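You operate a simulated robot arm through the tools that you are given. There is no shell and no other tool. Be economical: measure what you need, move in short steps, check, and stop when the job is done.

You run a simulated robot arm. Do the job below in one go: nothing can be reset, and whatever is moved stays where it is left.

JOB
On the top of the long table, make the green wax block and the folded white cloth change places.
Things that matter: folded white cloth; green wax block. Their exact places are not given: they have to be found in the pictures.

Only the result counts: the job must be done as asked and must still hold three seconds after the hand-in. Knocking over, shifting, dropping, spilling or breaking anything else fails it. Flat cloth is picked up by pressing the open fingertips on it (5 to 10 N) and closing them slowly along it; thin cloth reads only 2 to 8 mm in the jaws.

ROBOT AND FRAMES
A 6-joint arm with a two-finger parallel gripper on a trunk, on a base that drives. Base frame: it is fixed to the floor where the robot stands at the start and does not move with it; the origin is under the middle of the robot, x ahead of it, y to its left, z up. Readings come in mm, degrees, newtons and seconds.
With the tool pointing down near the work surface it reaches from about 320 to 700 mm from the robot's upright axis, wherever it stands. Its first joint turns from -166.0 to 166.0 degrees. Payload 4.1 kg.
Tool frame: the origin (TCP) lies between the finger pads and is the grasp point; the fingertips stand 23 mm ahead of it; z points along the fingers, y is the line along which they close. Largest opening 94 mm; finger width 38, thickness 10; the body of the gripper, 54 by 96 mm, starts 39 mm behind the TCP.
Orientation is that of the tool frame in the base frame, as a unit quaternion [x, y, z, w]. With the fingers straight down and closing along the base's y, the tool's x points along the base's -x, its y along +y and its z along -z.

CONTROLS
- The arm moves only by the tool send_rows. Its argument "steps" is one flat list of numbers, 7 for each row, row after row: the shift along the tool's x, y, z in units of 400 mm (1.0 is 400 mm), then the turn, a rotation vector about the tool's x, y, z in units of 180 degrees (1.0 is 180 degrees), then the opening in per cent of the stroke, from 0 (shut) to 100 (fully open). In form: [dx, dy, dz, rx, ry, rz, hand, dx, dy, dz, rx, ry, rz, hand, ...]. A call has 1 to 20 rows; each row is the pose to reach, as a shift and turn from the pose commanded when the call began, along the tool's axes at that moment. A call with a number of a shift or a turn outside -1 to 1 is refused whole. Each row takes 0.2 s and may step no farther than 50 mm and 8.6 degrees from the row before; otherwise, or with a gripper value out of range, the whole call is refused. Where a pose cannot be reached the arm comes as near as it can. A force on the tool above 40 N (or 10 N above the force at the start of the call, whichever is more), or a blocked arm, ends the call early, and 0.2 s more pass. Each finger travels about 45 mm/s and halts on what it meets, pressing with about 25 N; the grip force reading is that of the motor and also rises with nothing between the fingers. The clock runs only during rows and for 0.2 s after the last one: add rows that repeat a pose to give the fingers time. It gives the time, the measured TCP pose, the force on the tool (base axes), the opening and the grip force at its end, in the units of the frame above (readings bear some noise), and new pictures: "pictures" is both (left out), scene, wrist or none.
- Cameras (640 x 400 px; columns grow to the right, rows downward): "scene" is now at [17.8, 142.2, 1501.1]; the picture's right is [-0.31, -0.95, 0.00], its down [-0.63, 0.21, -0.75] and it looks along [0.71, -0.24, -0.66] (base axes); focal length 273 px, centre (320, 200). "wrist" rides on the gripper at [86, 16, -74] in the tool frame; the picture's right is [-0.18, 0.98, 0.00], its down [-0.58, -0.11, -0.81] and it looks along [-0.79, -0.15, 0.59] (tool axes); focal length 243 px, centre (320, 200).
- move_column(by): slides the trunk up (or, below 0, down) by that many mm; the arm and the scene camera ride with it, the base frame stays. It gives what a move gives, with no picture.
- base_move(legs): drives the robot by 1 to 6 legs, each [ahead, turn to the left] in mm and degrees, along the robot's own axes; the way and the turn of a leg run together, so that a leg with both is an arc; at most 1500 mm and 180 degrees a leg. The arm and the cameras ride along, it lands a little off, and it stops where it bumps. It gives what a move gives, and a new picture of the scene camera.
- turn_head(pan, tilt): turns the head with the scene camera to pan (to the left, within 155 degrees either way) and tilt (down, from -29 to 69), counted from straight ahead of the robot. It gives what a move gives, and a new picture of the scene camera.
- probe_pixels(camera, pixels): for up to 12 pixels [column, row] of the newest picture of that camera ("zoom" is the newest enlarged one), the place [x, y, z] in the base frame of the surface seen there, good to about 3 mm, but the place of the scene camera against the robot may be out by one fixed shift of up to 18 mm in any direction. No time passes.
- enlarge(camera, box): a new picture of the part [left, top, right, bottom] of that camera's present view, enlarged. No time passes.
- finish_job(): hands the job in; it is judged then, once.

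Keep the steps short. Do not move on a guess: measure, check each grasp and each placing, and mend mistakes. In all there are 110 turns and 260 pictures (those below and enlarged ones count). Leave the gripper open and the arm clear of the work at the hand-in unless told otherwise, and finish with a single line.

The tools are called after "Request:" as name(argument=value, ...) on one line, values as JSON. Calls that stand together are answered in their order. send_rows: Moves the arm, as the interface text tells. Its arguments: {"type":"object","properties":{"steps":{"type":"array"},"pictures":{"type":"string","enum":["both","scene","wrist","none"]}},"required":["steps"]} The other tools are called the same way: move_column (by) slides the trunk up or down; base_move (legs) drives the base; turn_head (pan, tilt) turns the head that bears the scene camera; probe_pixels (camera, pixels) gives the place of the surface under pixels of a picture; enlarge (camera, box) takes an enlarged picture of a part of a camera's view; finish_job () hands the job in.

At the start:

```text
t: 0.0
position: [412.7, -124.0, 1145.1]
tcp_rot: [-0.001, 1.0, 0.0, 0.0]
contact_force: [0.2, 0.2, -0.4]
grip_width: 93.9
grasp_force: 0.1
trunk travel left (down, up): [-450.0, 140.0]
robot x, y, heading: [-2.8, 4.0, -0.0]
head pan, tilt: [-18.3, 41.3]
```

scene: 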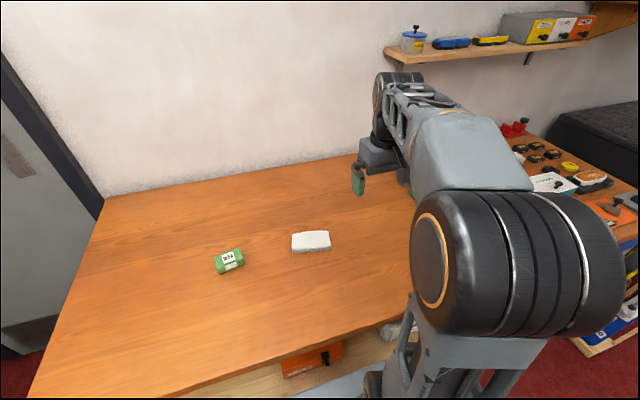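
wrist: 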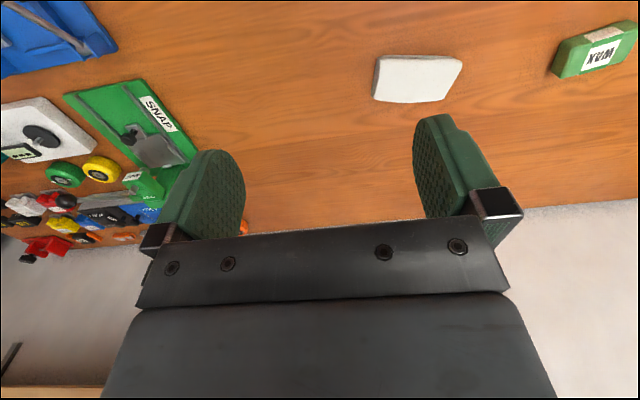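

I see the green wax block near scene pixel (229,261) and the white cloth near (311,241). I will zoom in and measure both.

Request:
enlarge(camera="scene", box=[190, 200, 350, 300])

Request:
probe_pixels(camera="wrist", pixels=[[380, 58], [462, 58], [442, 100], [375, 95], [417, 80], [560, 75], [557, 45], [632, 22], [600, 45], [450, 130], [300, 100], [500, 60]])

```text
4.00 times, centred on (270, 250) of scene
```

zoom: 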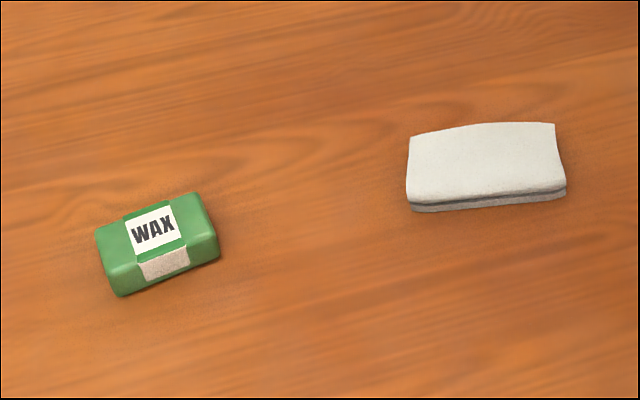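

```text
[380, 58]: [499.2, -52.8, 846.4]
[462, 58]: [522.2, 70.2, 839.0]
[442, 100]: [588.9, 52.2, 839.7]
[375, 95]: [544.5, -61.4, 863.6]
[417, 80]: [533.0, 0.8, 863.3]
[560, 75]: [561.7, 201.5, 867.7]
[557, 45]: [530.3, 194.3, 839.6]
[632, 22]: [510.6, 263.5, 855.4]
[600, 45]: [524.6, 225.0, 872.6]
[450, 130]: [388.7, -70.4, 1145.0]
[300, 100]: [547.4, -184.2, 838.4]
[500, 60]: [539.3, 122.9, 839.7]
```

The cloth is about 24 mm thick and the wax about 33 mm. I will measure their outlines in the zoom picture and in an enlarged wrist view.

Request:
probe_pixels(camera="zoom", pixels=[[412, 140], [553, 127], [563, 186], [409, 199], [486, 160], [486, 205], [100, 233], [196, 196], [215, 232], [120, 268], [155, 228], [168, 283]])

Request:
enlarge(camera="wrist", box=[350, 0, 640, 181])

```text
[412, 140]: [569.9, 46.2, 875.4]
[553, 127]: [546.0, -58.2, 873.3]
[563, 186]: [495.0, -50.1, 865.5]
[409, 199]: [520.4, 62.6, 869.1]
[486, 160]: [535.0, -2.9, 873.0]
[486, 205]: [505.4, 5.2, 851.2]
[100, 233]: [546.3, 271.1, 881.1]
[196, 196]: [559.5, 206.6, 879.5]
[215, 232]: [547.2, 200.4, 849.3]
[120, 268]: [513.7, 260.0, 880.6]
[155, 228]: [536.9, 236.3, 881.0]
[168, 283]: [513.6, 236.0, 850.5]
```

```text
2.21 times, centred on (495, 90) of wrist
```

zoom: 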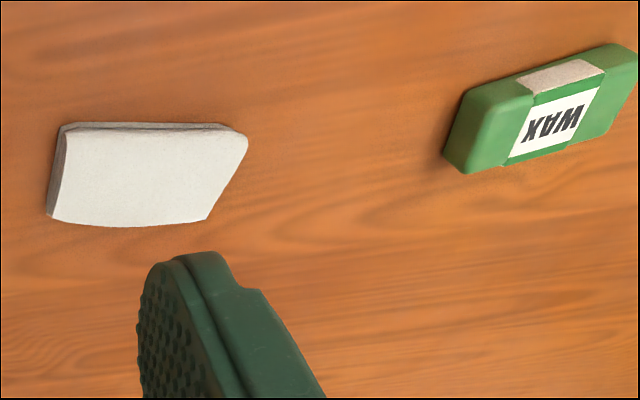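

The scene camera reads about 9 mm too high, so the wrist camera is the better measure. I will probe its zoom.

Request:
probe_pixels(camera="zoom", pixels=[[68, 133], [240, 140], [204, 216], [54, 214], [140, 175], [473, 95], [602, 50], [450, 150], [468, 168], [570, 145], [550, 125], [633, 70]])

```text
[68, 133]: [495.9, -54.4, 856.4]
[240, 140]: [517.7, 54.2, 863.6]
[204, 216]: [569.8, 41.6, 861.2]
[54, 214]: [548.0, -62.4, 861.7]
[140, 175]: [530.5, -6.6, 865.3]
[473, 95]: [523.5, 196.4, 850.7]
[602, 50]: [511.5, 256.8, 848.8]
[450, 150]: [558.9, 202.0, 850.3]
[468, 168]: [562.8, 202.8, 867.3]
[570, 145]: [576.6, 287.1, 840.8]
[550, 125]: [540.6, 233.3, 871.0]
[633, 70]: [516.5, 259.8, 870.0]
```

The cloth is about 108×53×24 mm and centred near (533,-4), with its long axis 11° from y toward +x. The wax is about 66×36×33 mm and centred near (535,230), with its long axis 12° from y toward -x. I will move above the wax and turn 78° so the fingers close across its short side.

Request:
send_rows(steps=[-0.0256, 0.0738, 0.0302, 0, 0, 0.0362, 100, -0.0512, 0.1477, 0.0604, 0, 0, 0.0724, 100, -0.0768, 0.2215, 0.0906, 0, 0, 0.1086, 100, -0.1023, 0.2953, 0.1208, 0, 0, 0.1448, 100, -0.1279, 0.3692, 0.151, 0, 0, 0.181, 100, -0.1535, 0.443, 0.1812, 0, 0, 0.2172, 100, -0.1791, 0.5168, 0.2114, 0, 0, 0.2534, 100, -0.2047, 0.5907, 0.2416, 0, 0, 0.2896, 100, -0.2303, 0.6645, 0.2718, 0, 0, 0.3258, 100, -0.2558, 0.7383, 0.302, 0, 0, 0.362, 100, -0.2814, 0.8122, 0.3322, 0, 0, 0.3982, 100, -0.307, 0.886, 0.3625, 0, 0, 0.434, 100, -0.307, 0.886, 0.3625, 0, 0, 0.434, 100])

```text
t: 2.8
position: [536.3, 230.6, 998.8]
tcp_rot: [0.631, 0.776, 0.0, 0.0]
contact_force: [-0.4, 0.4, 0.8]
grip_width: 94.1
grasp_force: 0.0
trunk travel left (down, up): [-450.0, 140.0]
robot x, y, heading: [-0.5, 0.8, 0.3]
head pan, tilt: [-18.3, 41.3]
```

scene: 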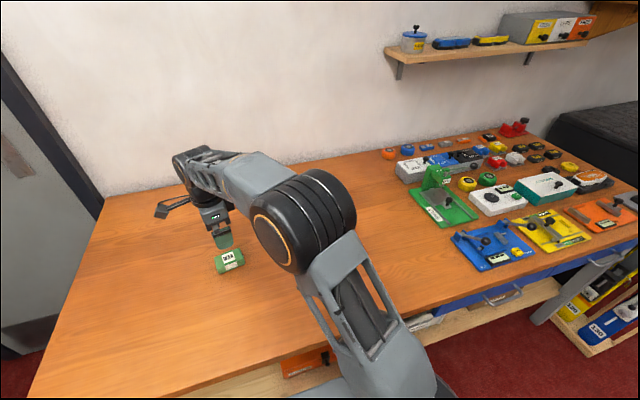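
wrist: 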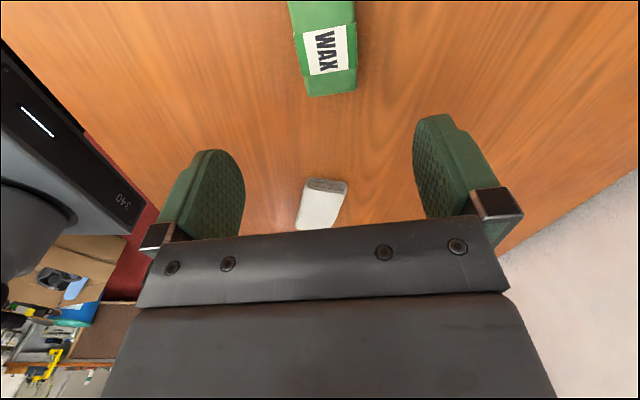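

The hand is above the wax. I will check its edges in the wrist view.

Request:
probe_pixels(camera="wrist", pixels=[[305, 80], [352, 76], [290, 10], [350, 8], [325, 50], [330, 88]])

Request:
enlarge(camera="wrist", box=[240, 0, 400, 100])

```text
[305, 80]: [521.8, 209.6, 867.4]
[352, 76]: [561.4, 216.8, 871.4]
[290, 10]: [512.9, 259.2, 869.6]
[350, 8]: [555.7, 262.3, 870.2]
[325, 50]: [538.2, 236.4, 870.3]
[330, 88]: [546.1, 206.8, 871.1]
```

```text
4.00 times, centred on (320, 50) of wrist
```

zoom: 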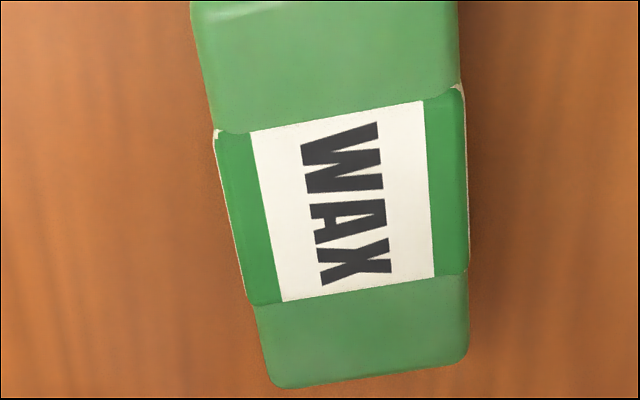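

Request:
probe_pixels(camera="zoom", pixels=[[215, 130], [463, 85], [247, 303], [468, 272], [342, 205], [370, 375], [345, 110], [355, 287], [272, 380], [465, 360]])

```text
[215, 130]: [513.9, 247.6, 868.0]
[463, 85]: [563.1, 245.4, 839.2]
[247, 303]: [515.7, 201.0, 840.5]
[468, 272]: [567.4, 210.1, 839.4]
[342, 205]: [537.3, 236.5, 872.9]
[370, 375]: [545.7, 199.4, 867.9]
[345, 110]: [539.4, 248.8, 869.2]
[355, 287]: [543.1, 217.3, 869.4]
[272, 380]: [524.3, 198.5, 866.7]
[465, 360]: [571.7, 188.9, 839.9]
```

The wax centre is near (538,232) and its top is at 870. I will descend straight to TCP z≈868, with a 2 mm centring shift.

Request:
send_rows(steps=[0.002, 0.004, 0.08, 0, 0, 0, 100, 0.002, 0.006, 0.16, 0, 0, 0, 100, 0.002, 0.006, 0.24, 0, 0, 0, 100, 0.002, 0.006, 0.29, 0, 0, 0, 100, 0.002, 0.006, 0.327, 0, 0, 0, 100, 0.002, 0.006, 0.327, 0, 0, 0, 100])

```text
t: 4.2
position: [536.2, 230.4, 870.4]
tcp_rot: [0.629, 0.777, 0.0, -0.001]
contact_force: [0.6, 0.6, 0.6]
grip_width: 93.8
grasp_force: 0.0
trunk travel left (down, up): [-450.0, 140.0]
robot x, y, heading: [-0.7, 1.0, -0.0]
head pan, tilt: [-18.3, 41.3]
```

scene: 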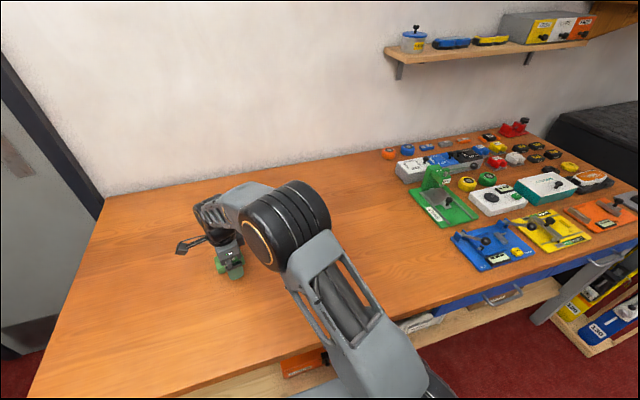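
wrist: 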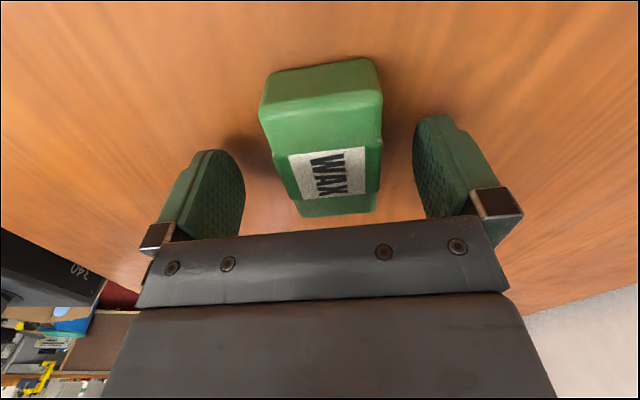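

The fingers straddle the block. I will close gradually.

Request:
send_rows(steps=[0, 0, 0, 0, 0, 0, 85, 0, 0, 0, 0, 0, 0, 70, 0, 0, 0, 0, 0, 0, 60, 0, 0, 0, 0, 0, 0, 52, 0, 0, 0, 0, 0, 0, 46, 0, 0, 0, 0, 0, 0, 40, 0, 0, 0, 0, 0, 0, 34, 0, 0, 0, 0, 0, 0, 28, 0, 0, 0, 0, 0, 0, 20, 0, 0, 0, 0, 0, 0, 20])

```text
t: 6.4
position: [536.6, 229.7, 870.8]
tcp_rot: [0.63, 0.776, 0.0, 0.0]
contact_force: [-0.5, 0.3, 2.3]
grip_width: 45.6
grasp_force: 25.0
trunk travel left (down, up): [-450.0, 140.0]
robot x, y, heading: [-0.7, -1.7, -0.1]
head pan, tilt: [-18.3, 41.3]
```

scene: 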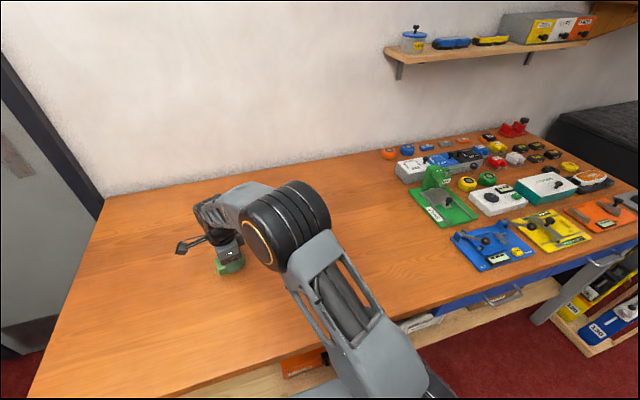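
wrist: 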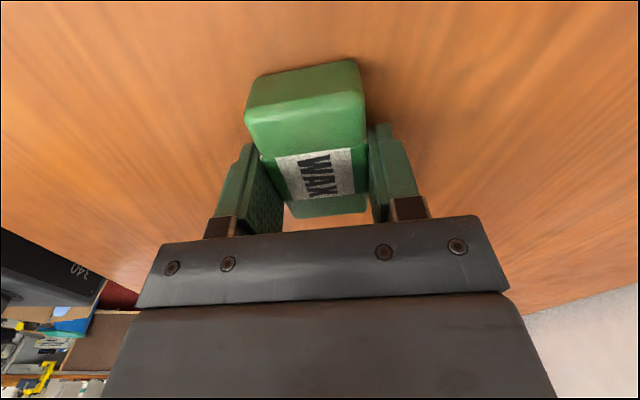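

I hold it with a 45.6 mm grip. I will lift 80 mm and move 118 mm toward -y to a free spot near y≈112, staying 60 mm up to check the grasp.

Request:
send_rows(steps=[0, 0, -0.05, 0, 0, 0, 20, 0, 0, -0.1, 0, 0, 0, 20, 0, 0, -0.15, 0, 0, 0, 20, 0, 0, -0.2, 0, 0, 0, 20, -0.058, -0.012, -0.2, 0, 0, 0, 20, -0.116, -0.024, -0.2, 0, 0, 0, 20, -0.174, -0.036, -0.2, 0, 0, 0, 20, -0.231, -0.048, -0.2, 0, 0, 0, 20, -0.289, -0.06, -0.2, 0, 0, 0, 20, -0.289, -0.06, -0.15, 0, 0, 0, 20, -0.289, -0.06, -0.1, 0, 0, 0, 20, -0.289, -0.06, -0.05, 0, 0, 0, 20, -0.289, -0.06, -0.05, 0, 0, 0, 20])

```text
t: 9.2
position: [536.2, 114.1, 889.8]
tcp_rot: [0.63, 0.776, 0.0, 0.0]
contact_force: [-0.1, 0.0, -0.4]
grip_width: 46.0
grasp_force: 25.3
trunk travel left (down, up): [-450.0, 140.0]
robot x, y, heading: [1.6, 0.4, -0.2]
head pan, tilt: [-18.3, 41.3]
```

scene: 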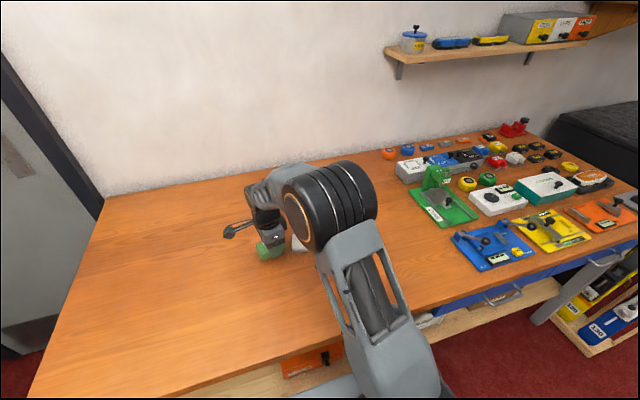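
wrist: 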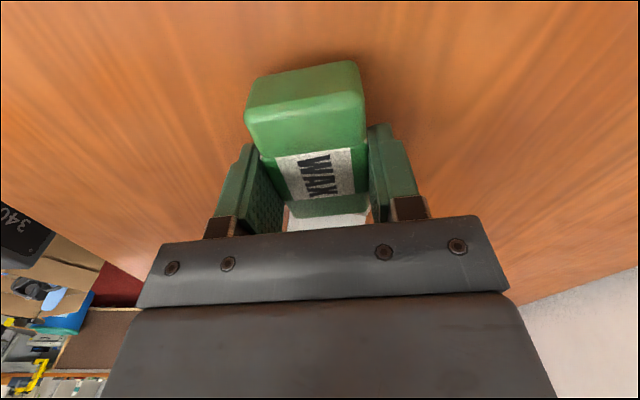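

It is held well, and the cloth's end is 25 mm or more away. I will lower it 18 mm onto the table.

Request:
send_rows(steps=[0, 0, 0.015, 0, 0, 0, 20, 0, 0, 0.03, 0, 0, 0, 20, 0, 0, 0.04, 0, 0, 0, 20, 0, 0, 0.046, 0, 0, 0, 20, 0, 0, 0.046, 0, 0, 0, 20], pictures="none")

```text
t: 10.4
position: [537.1, 113.5, 870.5]
tcp_rot: [0.63, 0.776, 0.0, 0.0]
contact_force: [-0.3, -0.1, 2.6]
grip_width: 45.5
grasp_force: 24.7
trunk travel left (down, up): [-450.0, 140.0]
robot x, y, heading: [-2.6, 3.5, 0.1]
head pan, tilt: [-18.3, 41.3]
```

It is back at its resting height with light contact. I will open and rise.

Request:
send_rows(steps=[0, 0, 0, 0, 0, 0, 50, 0, 0, 0, 0, 0, 0, 80, 0, 0, 0, 0, 0, 0, 100, 0, 0, 0, 0, 0, 0, 100, 0, 0, 0, 0, 0, 0, 100, 0, 0, -0.08, 0, 0, 0, 100, 0, 0, -0.16, 0, 0, 0, 100, 0, 0, -0.24, 0, 0, 0, 100, 0, 0, -0.32, 0, 0, 0, 100, 0, 0, -0.32, 0, 0, 0, 100])

```text
t: 12.6
position: [537.9, 112.5, 1000.2]
tcp_rot: [0.63, 0.776, 0.0, 0.0]
contact_force: [-0.4, -0.7, 0.0]
grip_width: 94.0
grasp_force: 0.0
trunk travel left (down, up): [-450.0, 140.0]
robot x, y, heading: [1.7, 1.6, 0.2]
head pan, tilt: [-18.3, 41.3]
```

scene: 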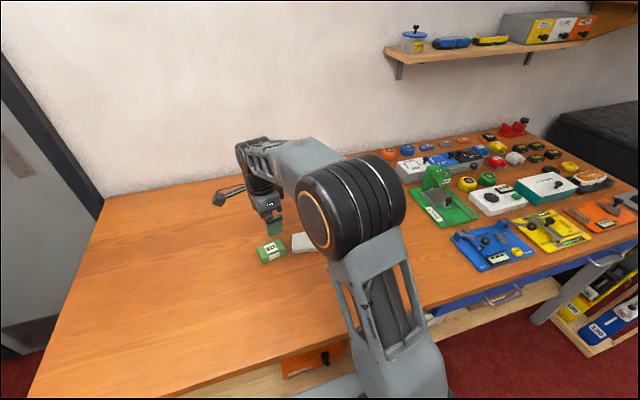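
wrist: 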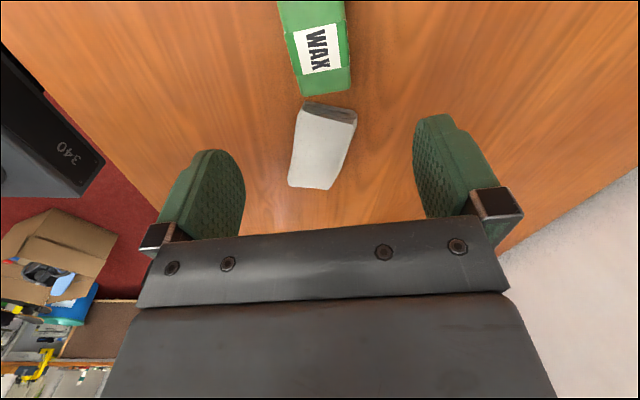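

The wax is parked. I will measure the cloth from here, and its gap to the wax.

Request:
probe_pixels(camera="wrist", pixels=[[302, 110], [354, 118], [330, 187], [291, 183], [322, 145], [305, 93], [349, 90], [320, 47], [330, 105]])

```text
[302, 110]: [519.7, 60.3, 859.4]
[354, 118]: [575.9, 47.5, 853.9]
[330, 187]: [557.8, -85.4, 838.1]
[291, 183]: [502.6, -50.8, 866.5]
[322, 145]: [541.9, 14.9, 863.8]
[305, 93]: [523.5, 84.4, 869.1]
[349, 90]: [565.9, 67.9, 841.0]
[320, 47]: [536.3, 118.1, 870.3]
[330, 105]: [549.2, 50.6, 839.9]
```

The cloth centre is about (533.5,-3). I will go above it and turn a further 23° so the fingers close across its short side.

Request:
send_rows(steps=[-0.0705, -0.017, 0, 0, 0, 0.0324, 100, -0.141, -0.034, 0, 0, 0, 0.0647, 100, -0.2115, -0.051, 0, 0, 0, 0.097, 100, -0.282, -0.068, 0, 0, 0, 0.1294, 100, -0.282, -0.068, 0.1, 0, 0, 0.1294, 100, -0.282, -0.068, 0.2, 0, 0, 0.1294, 100, -0.282, -0.068, 0.2, 0, 0, 0.1294, 100])

```text
t: 14.2
position: [534.7, -1.9, 917.7]
tcp_rot: [0.774, 0.634, 0.001, 0.001]
contact_force: [-0.6, 0.3, 0.2]
grip_width: 93.9
grasp_force: 0.1
trunk travel left (down, up): [-450.0, 140.0]
robot x, y, heading: [-1.1, 0.1, 0.1]
head pan, tilt: [-18.3, 41.3]
```

scene: 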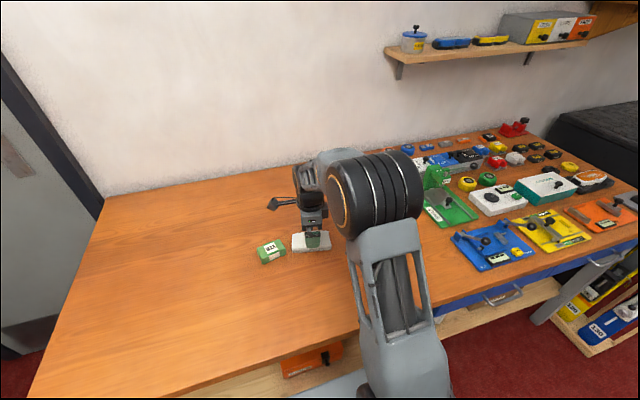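
wrist: 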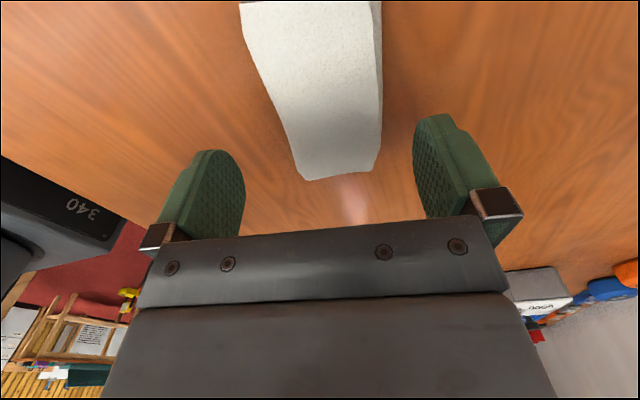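

The cloth lies between the fingers. I will descend to TCP z≈866, with the tips about 3 mm above the table.

Request:
send_rows(steps=[0, 0, 0.06, 0, 0, 0, 100, 0, 0, 0.1, 0, 0, 0, 100, 0, 0, 0.128, 0, 0, 0, 100, 0, 0, 0.128, 0, 0, 0, 100], pictures="wrist")

```text
t: 15.2
position: [533.6, -2.6, 867.4]
tcp_rot: [0.774, 0.633, 0.0, 0.0]
contact_force: [-0.7, -0.1, -0.8]
grip_width: 94.1
grasp_force: 0.0
trunk travel left (down, up): [-450.0, 140.0]
robot x, y, heading: [-2.2, -0.9, -0.0]
head pan, tilt: [-18.3, 41.3]
```

wrist: 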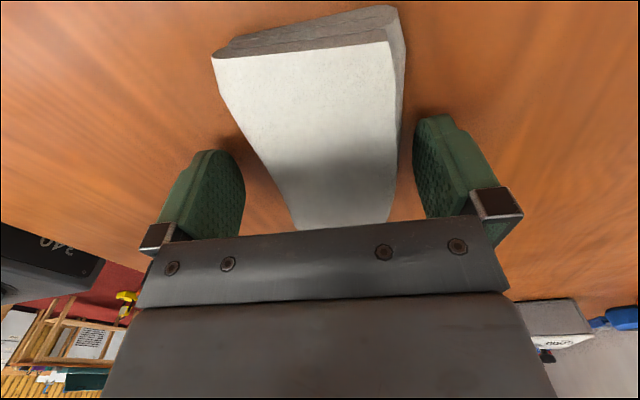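

The fingers straddle it. I will close slowly on the sides.

Request:
send_rows(steps=[0, 0, 0, 0, 0, 0, 88, 0, 0, 0, 0, 0, 0, 80, 0, 0, 0, 0, 0, 0, 74, 0, 0, 0, 0, 0, 0, 68, 0, 0, 0, 0, 0, 0, 63, 0, 0, 0, 0, 0, 0, 58, 0, 0, 0, 0, 0, 0, 54, 0, 0, 0, 0, 0, 0, 50, 0, 0, 0, 0, 0, 0, 46, 0, 0, 0, 0, 0, 0, 46], pictures="wrist")

```text
t: 17.4
position: [533.5, -1.3, 866.9]
tcp_rot: [0.774, 0.634, 0.0, 0.0]
contact_force: [0.4, -0.2, 0.2]
grip_width: 67.1
grasp_force: 25.1
trunk travel left (down, up): [-450.0, 140.0]
robot x, y, heading: [-0.1, 0.5, 0.1]
head pan, tilt: [-18.3, 41.3]
```

wrist: 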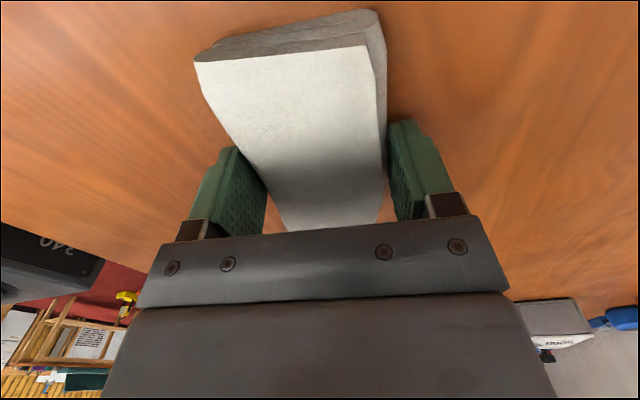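

It grips firmly at 67 mm with 25 N. I will lift and check.

Request:
send_rows(steps=[0, 0, -0.04, 0, 0, 0, 46, 0, 0, -0.09, 0, 0, 0, 46, 0, 0, -0.15, 0, 0, 0, 46, 0, 0, -0.21, 0, 0, 0, 46, 0, 0, -0.27, 0, 0, 0, 46, 0, 0, -0.27, 0, 0, 0, 46])

```text
t: 18.8
position: [533.1, -2.5, 976.5]
tcp_rot: [0.774, 0.633, 0.0, 0.0]
contact_force: [0.2, -0.7, 0.3]
grip_width: 67.4
grasp_force: 25.1
trunk travel left (down, up): [-450.0, 140.0]
robot x, y, heading: [-1.3, 0.3, 0.0]
head pan, tilt: [-18.3, 41.3]
```

scene: 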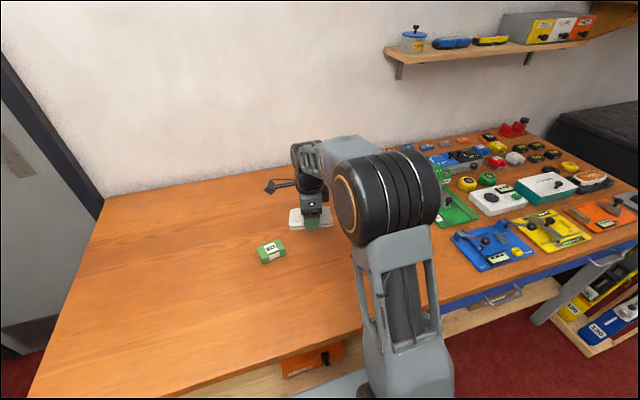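
wrist: 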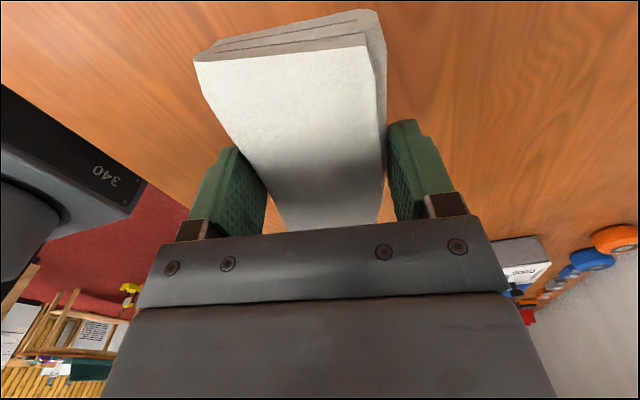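

The cloth is lifted whole. I will carry it over to (538,232) and lower it to about 35 mm above the table.

Request:
send_rows(steps=[0.082, -0.0152, 0, 0, 0, 0, 46, 0.164, -0.0304, 0, 0, 0, 0, 46, 0.246, -0.0456, 0, 0, 0, 0, 46, 0.328, -0.0609, 0, 0, 0, 0, 46, 0.41, -0.0761, 0, 0, 0, 0, 46, 0.492, -0.0913, 0, 0, 0, 0, 46, 0.574, -0.1065, 0, 0, 0, 0, 46, 0.574, -0.1065, 0.06, 0, 0, 0, 46, 0.574, -0.1065, 0.12, 0, 0, 0, 46, 0.574, -0.1065, 0.18, 0, 0, 0, 46, 0.574, -0.1065, 0.18, 0, 0, 0, 46])

```text
t: 21.2
position: [537.6, 231.8, 903.9]
tcp_rot: [0.774, 0.634, 0.001, 0.0]
contact_force: [0.1, -1.2, -1.0]
grip_width: 67.3
grasp_force: 25.3
trunk travel left (down, up): [-450.0, 140.0]
robot x, y, heading: [-2.7, -1.6, -0.1]
head pan, tilt: [-18.3, 41.3]
```

scene: 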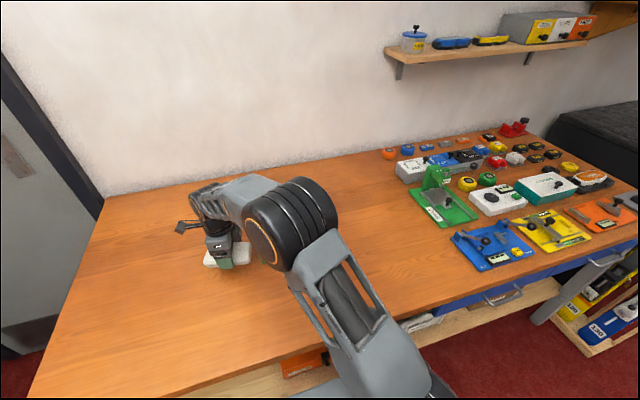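
wrist: 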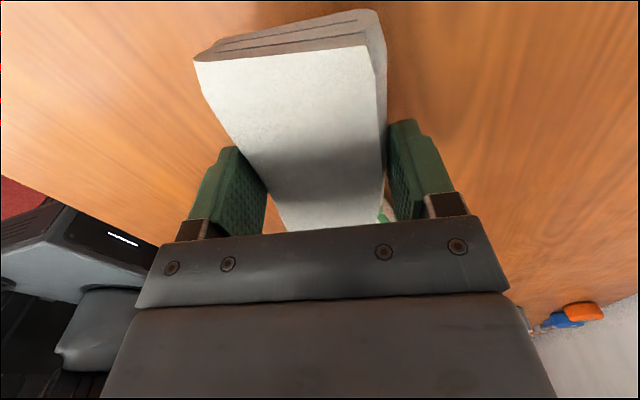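

The position is right, and there is about 25 mm to the parked wax. I will lower the 37 mm to the grasp height.

Request:
send_rows(steps=[0, 0, 0.04, 0, 0, 0, 46, 0, 0, 0.07, 0, 0, 0, 46, 0, 0, 0.085, 0, 0, 0, 46, 0, 0, 0.091, 0, 0, 0, 46, 0, 0, 0.091, 0, 0, 0, 46], pictures="none")

```text
t: 22.4
position: [537.2, 231.3, 867.5]
tcp_rot: [0.774, 0.634, -0.001, 0.0]
contact_force: [-0.2, 0.1, 0.6]
grip_width: 67.2
grasp_force: 24.9
trunk travel left (down, up): [-450.0, 140.0]
robot x, y, heading: [2.1, 1.7, -0.1]
head pan, tilt: [-18.3, 41.3]
```

It is at grasp height. I will open and rise.

Request:
send_rows(steps=[0, 0, 0, 0, 0, 0, 75, 0, 0, 0, 0, 0, 0, 85, 0, 0, 0, 0, 0, 0, 100, 0, 0, 0, 0, 0, 0, 100, 0, 0, -0.08, 0, 0, 0, 100, 0, 0, -0.16, 0, 0, 0, 100, 0, 0, -0.24, 0, 0, 0, 100, 0, 0, -0.33, 0, 0, 0, 100, 0, 0, -0.33, 0, 0, 0, 100])

```text
t: 24.4
position: [538.0, 231.9, 997.3]
tcp_rot: [0.773, 0.634, 0.0, 0.0]
contact_force: [-1.2, 0.4, -0.4]
grip_width: 93.9
grasp_force: 0.1
trunk travel left (down, up): [-450.0, 140.0]
robot x, y, heading: [1.8, -2.0, -0.1]
head pan, tilt: [-18.3, 41.3]
```

scene: 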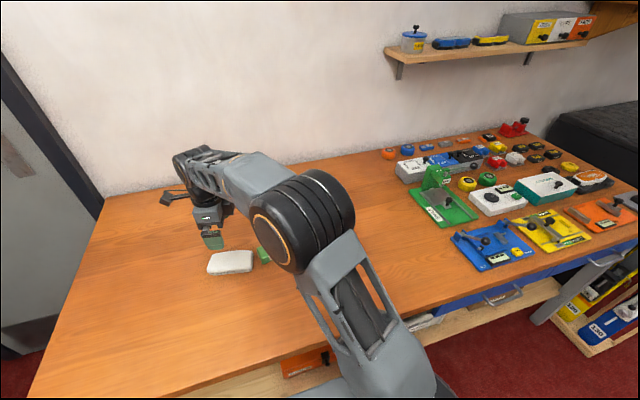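
wrist: 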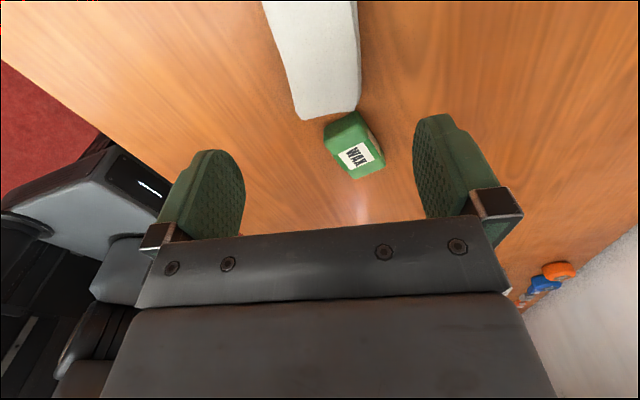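

The cloth is in place. I will go back above the parked wax with the 78° turn.

Request:
send_rows(steps=[-0.0724, 0.014, 0, 0, 0, -0.0324, 100, -0.1448, 0.028, 0, 0, 0, -0.0647, 100, -0.2171, 0.042, 0, 0, 0, -0.097, 100, -0.2895, 0.056, 0, 0, 0, -0.1294, 100, -0.2895, 0.056, 0.1, 0, 0, -0.1294, 100, -0.2895, 0.056, 0.2, 0, 0, -0.1294, 100, -0.2895, 0.056, 0.2, 0, 0, -0.1294, 100])

```text
t: 26.0
position: [534.4, 113.7, 920.1]
tcp_rot: [0.63, 0.776, 0.0, -0.001]
contact_force: [-0.3, 0.0, 0.4]
grip_width: 93.8
grasp_force: 0.0
trunk travel left (down, up): [-450.0, 140.0]
robot x, y, heading: [-3.4, 1.3, 0.1]
head pan, tilt: [-18.3, 41.3]
```

scene: 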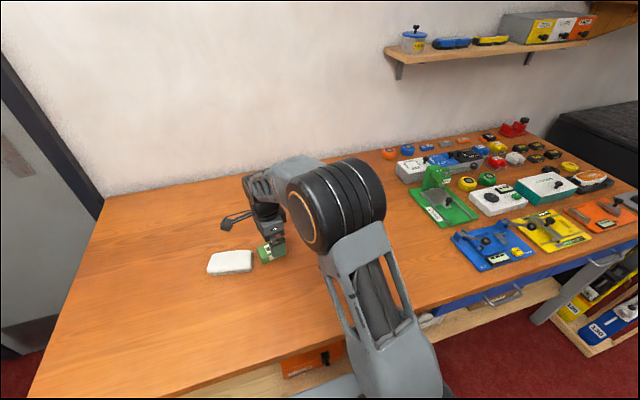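
wrist: 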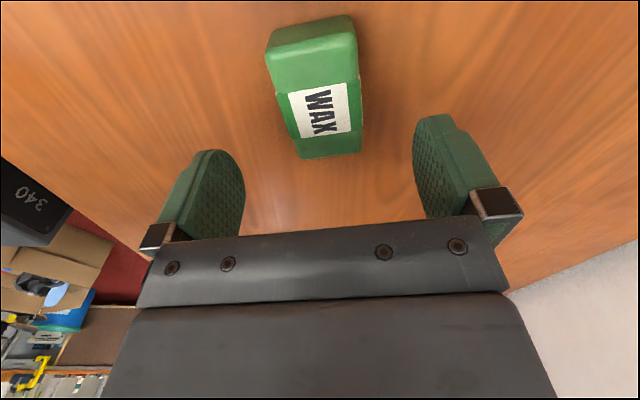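

I will probe the wax top's ends to find its centre relative to the TCP.

Request:
probe_pixels(camera="wrist", pixels=[[320, 111], [329, 152], [315, 38], [300, 148], [360, 142], [270, 52], [354, 38]])

```text
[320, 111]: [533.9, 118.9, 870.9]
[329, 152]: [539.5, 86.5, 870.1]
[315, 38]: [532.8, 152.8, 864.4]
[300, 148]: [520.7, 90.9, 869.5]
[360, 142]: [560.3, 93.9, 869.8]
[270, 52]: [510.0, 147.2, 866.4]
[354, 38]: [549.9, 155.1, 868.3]
```

The wax centre is about (535,119), about 5 mm along tool +x from the TCP. I will shift 5 mm, descend and close.

Request:
send_rows(steps=[0.013, 0.0, 0.06, 0, 0, 0, 100, 0.013, 0.0, 0.1, 0, 0, 0, 100, 0.013, 0.0, 0.123, 0, 0, 0, 100, 0.013, 0, 0.123, 0, 0, 0, 100, 0.013, 0, 0.123, 0, 0, 0, 80, 0.013, 0, 0.123, 0, 0, 0, 65, 0.013, 0, 0.123, 0, 0, 0, 56, 0.013, 0, 0.123, 0, 0, 0, 50, 0.013, 0, 0.123, 0, 0, 0, 44, 0.013, 0, 0.123, 0, 0, 0, 38, 0.013, 0, 0.123, 0, 0, 0, 30, 0.013, 0, 0.123, 0, 0, 0, 20, 0.013, 0, 0.123, 0, 0, 0, 20])

```text
t: 28.8
position: [534.8, 117.2, 871.5]
tcp_rot: [0.63, 0.776, -0.001, 0.0]
contact_force: [0.2, 0.3, 0.1]
grip_width: 45.6
grasp_force: 24.5
trunk travel left (down, up): [-450.0, 140.0]
robot x, y, heading: [-0.8, -0.7, -0.0]
head pan, tilt: [-18.3, 41.3]
```

scene: 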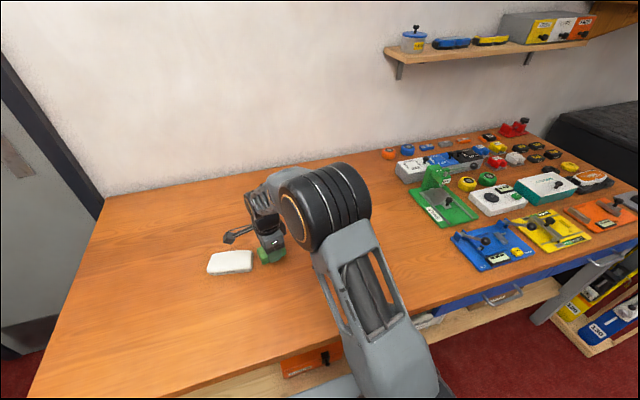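
wrist: 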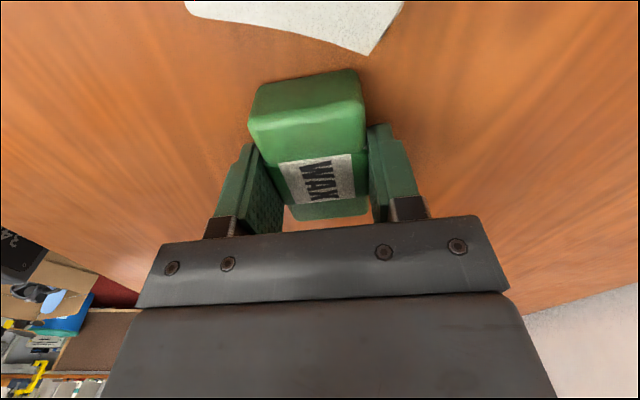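

I hold it. I will lift 60 mm, carry it to the cloth's old centre at (533.5,-3), and lower to 20 mm above the table.

Request:
send_rows(steps=[0, 0, -0.05, 0, 0, 0, 20, 0, 0, -0.1, 0, 0, 0, 20, 0, 0, -0.15, 0, 0, 0, 20, -0.06, -0.0134, -0.15, 0, 0, 0, 20, -0.119, -0.0268, -0.15, 0, 0, 0, 20, -0.178, -0.04, -0.15, 0, 0, 0, 20, -0.237, -0.0536, -0.15, 0, 0, 0, 20, -0.296, -0.067, -0.15, 0, 0, 0, 20, -0.296, -0.067, -0.1, 0, 0, 0, 20, -0.296, -0.067, -0.05, 0, 0, 0, 20, -0.296, -0.067, -0.02, 0, 0, 0, 20, -0.296, -0.067, -0.005, 0, 0, 0, 20, -0.296, -0.067, 0, 0, 0, 0, 20, -0.296, -0.067, 0, 0, 0, 0, 20])

```text
t: 31.8
position: [533.4, -2.3, 871.1]
tcp_rot: [0.63, 0.777, 0.001, 0.001]
contact_force: [-0.3, 1.3, 5.8]
grip_width: 45.7
grasp_force: 25.2
trunk travel left (down, up): [-450.0, 140.0]
robot x, y, heading: [-0.9, -1.4, 0.1]
head pan, tilt: [-18.3, 41.3]
```

scene: 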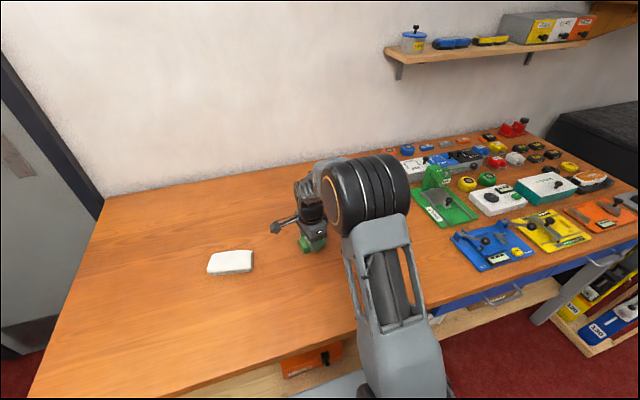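
wrist: 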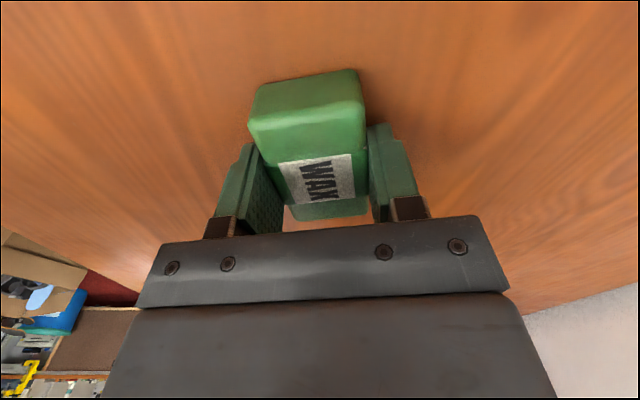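

The wax rests on the table: 5.8 N of contact at (533.4,-2.3). I will open, rise, then back away toward -y and turn back so both items can be seen.

Request:
send_rows(steps=[0, 0, 0, 0, 0, 0, 50, 0, 0, 0, 0, 0, 0, 80, 0, 0, 0, 0, 0, 0, 100, 0, 0, 0, 0, 0, 0, 100, 0, 0, -0.08, 0, 0, 0, 100, 0, 0, -0.18, 0, 0, 0, 100, 0, 0, -0.28, 0, 0, 0, 100, 0, 0, -0.38, 0, 0, 0, 100, -0.05, -0.05, -0.45, 0, 0, -0.045, 100, -0.1, -0.1, -0.5, 0, 0, -0.09, 100, -0.15, -0.15, -0.55, 0, 0, -0.135, 100, -0.2, -0.2, -0.6, 0, 0, -0.18, 100, -0.21, -0.25, -0.65, 0, 0, -0.225, 100, -0.22, -0.3, -0.68, 0, 0, -0.27, 100, -0.22, -0.35, -0.68, 0, 0, -0.315, 100, -0.22, -0.38, -0.68, 0, 0, -0.36, 100, -0.22, -0.38, -0.68, 0, 0, -0.4, 100, -0.22, -0.38, -0.68, 0, 0, -0.43, 100, -0.22, -0.38, -0.68, 0, 0, -0.43, 100])

```text
t: 35.8
position: [402.8, -121.1, 1143.4]
tcp_rot: [0.005, 1.0, 0.0, 0.0]
contact_force: [0.3, 0.1, -0.7]
grip_width: 94.1
grasp_force: 0.0
trunk travel left (down, up): [-450.0, 140.0]
robot x, y, heading: [-0.1, -0.8, -0.1]
head pan, tilt: [-18.3, 41.3]
```

scene: 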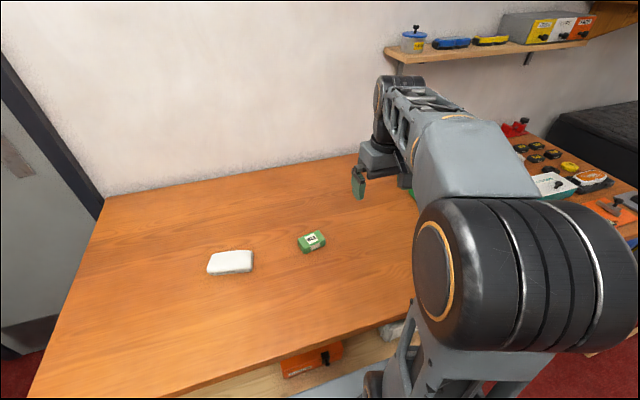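
wrist: 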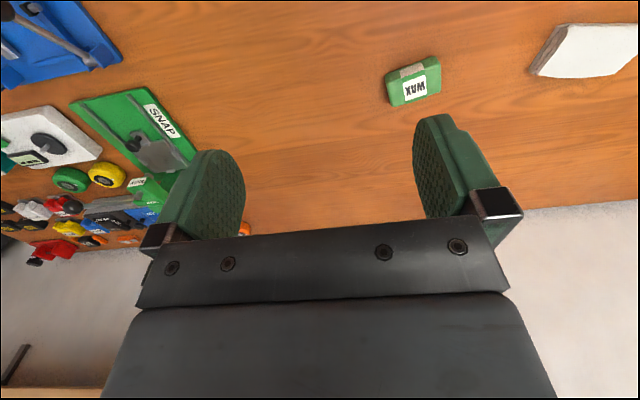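

Both items look swapped. I will verify with the same zoom and probes as before.

Request:
enlarge(camera="scene", box=[190, 200, 350, 300])

```text
4.00 times, centred on (270, 250) of scene
```

zoom: 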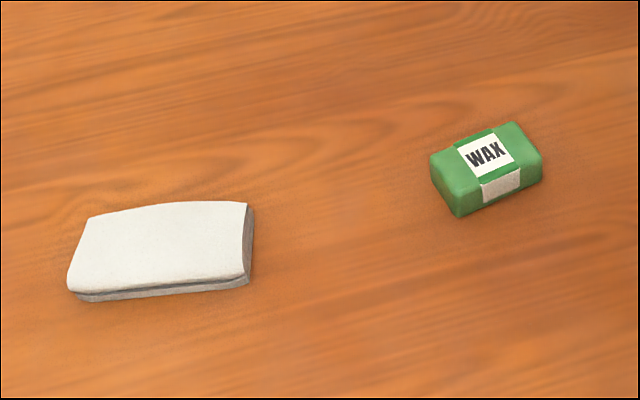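

Request:
probe_pixels(camera="zoom", pixels=[[92, 222], [243, 207], [242, 272], [70, 284], [160, 245], [435, 156], [513, 125], [540, 155], [455, 190], [485, 155]])

```text
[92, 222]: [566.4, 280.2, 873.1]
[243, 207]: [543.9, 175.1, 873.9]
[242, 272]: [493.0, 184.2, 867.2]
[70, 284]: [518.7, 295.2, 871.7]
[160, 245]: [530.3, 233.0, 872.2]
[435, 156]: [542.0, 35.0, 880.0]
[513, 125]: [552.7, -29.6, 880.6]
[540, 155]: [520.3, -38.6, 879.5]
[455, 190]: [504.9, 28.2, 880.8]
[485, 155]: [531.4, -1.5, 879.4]
```

Measured in the same camera, the cloth's centre is about 5 mm from the wax's old centre, and the wax is about 3 mm from the cloth's. Both lie flat, and nothing else moved. The gripper is open and clear, so I will hand in.

Request:
finish_job()

```text
The job is handed in.
```

The green wax block and the folded white cloth have changed places on the long table, each within about 6 mm of the other's old centre, and the job is handed in.
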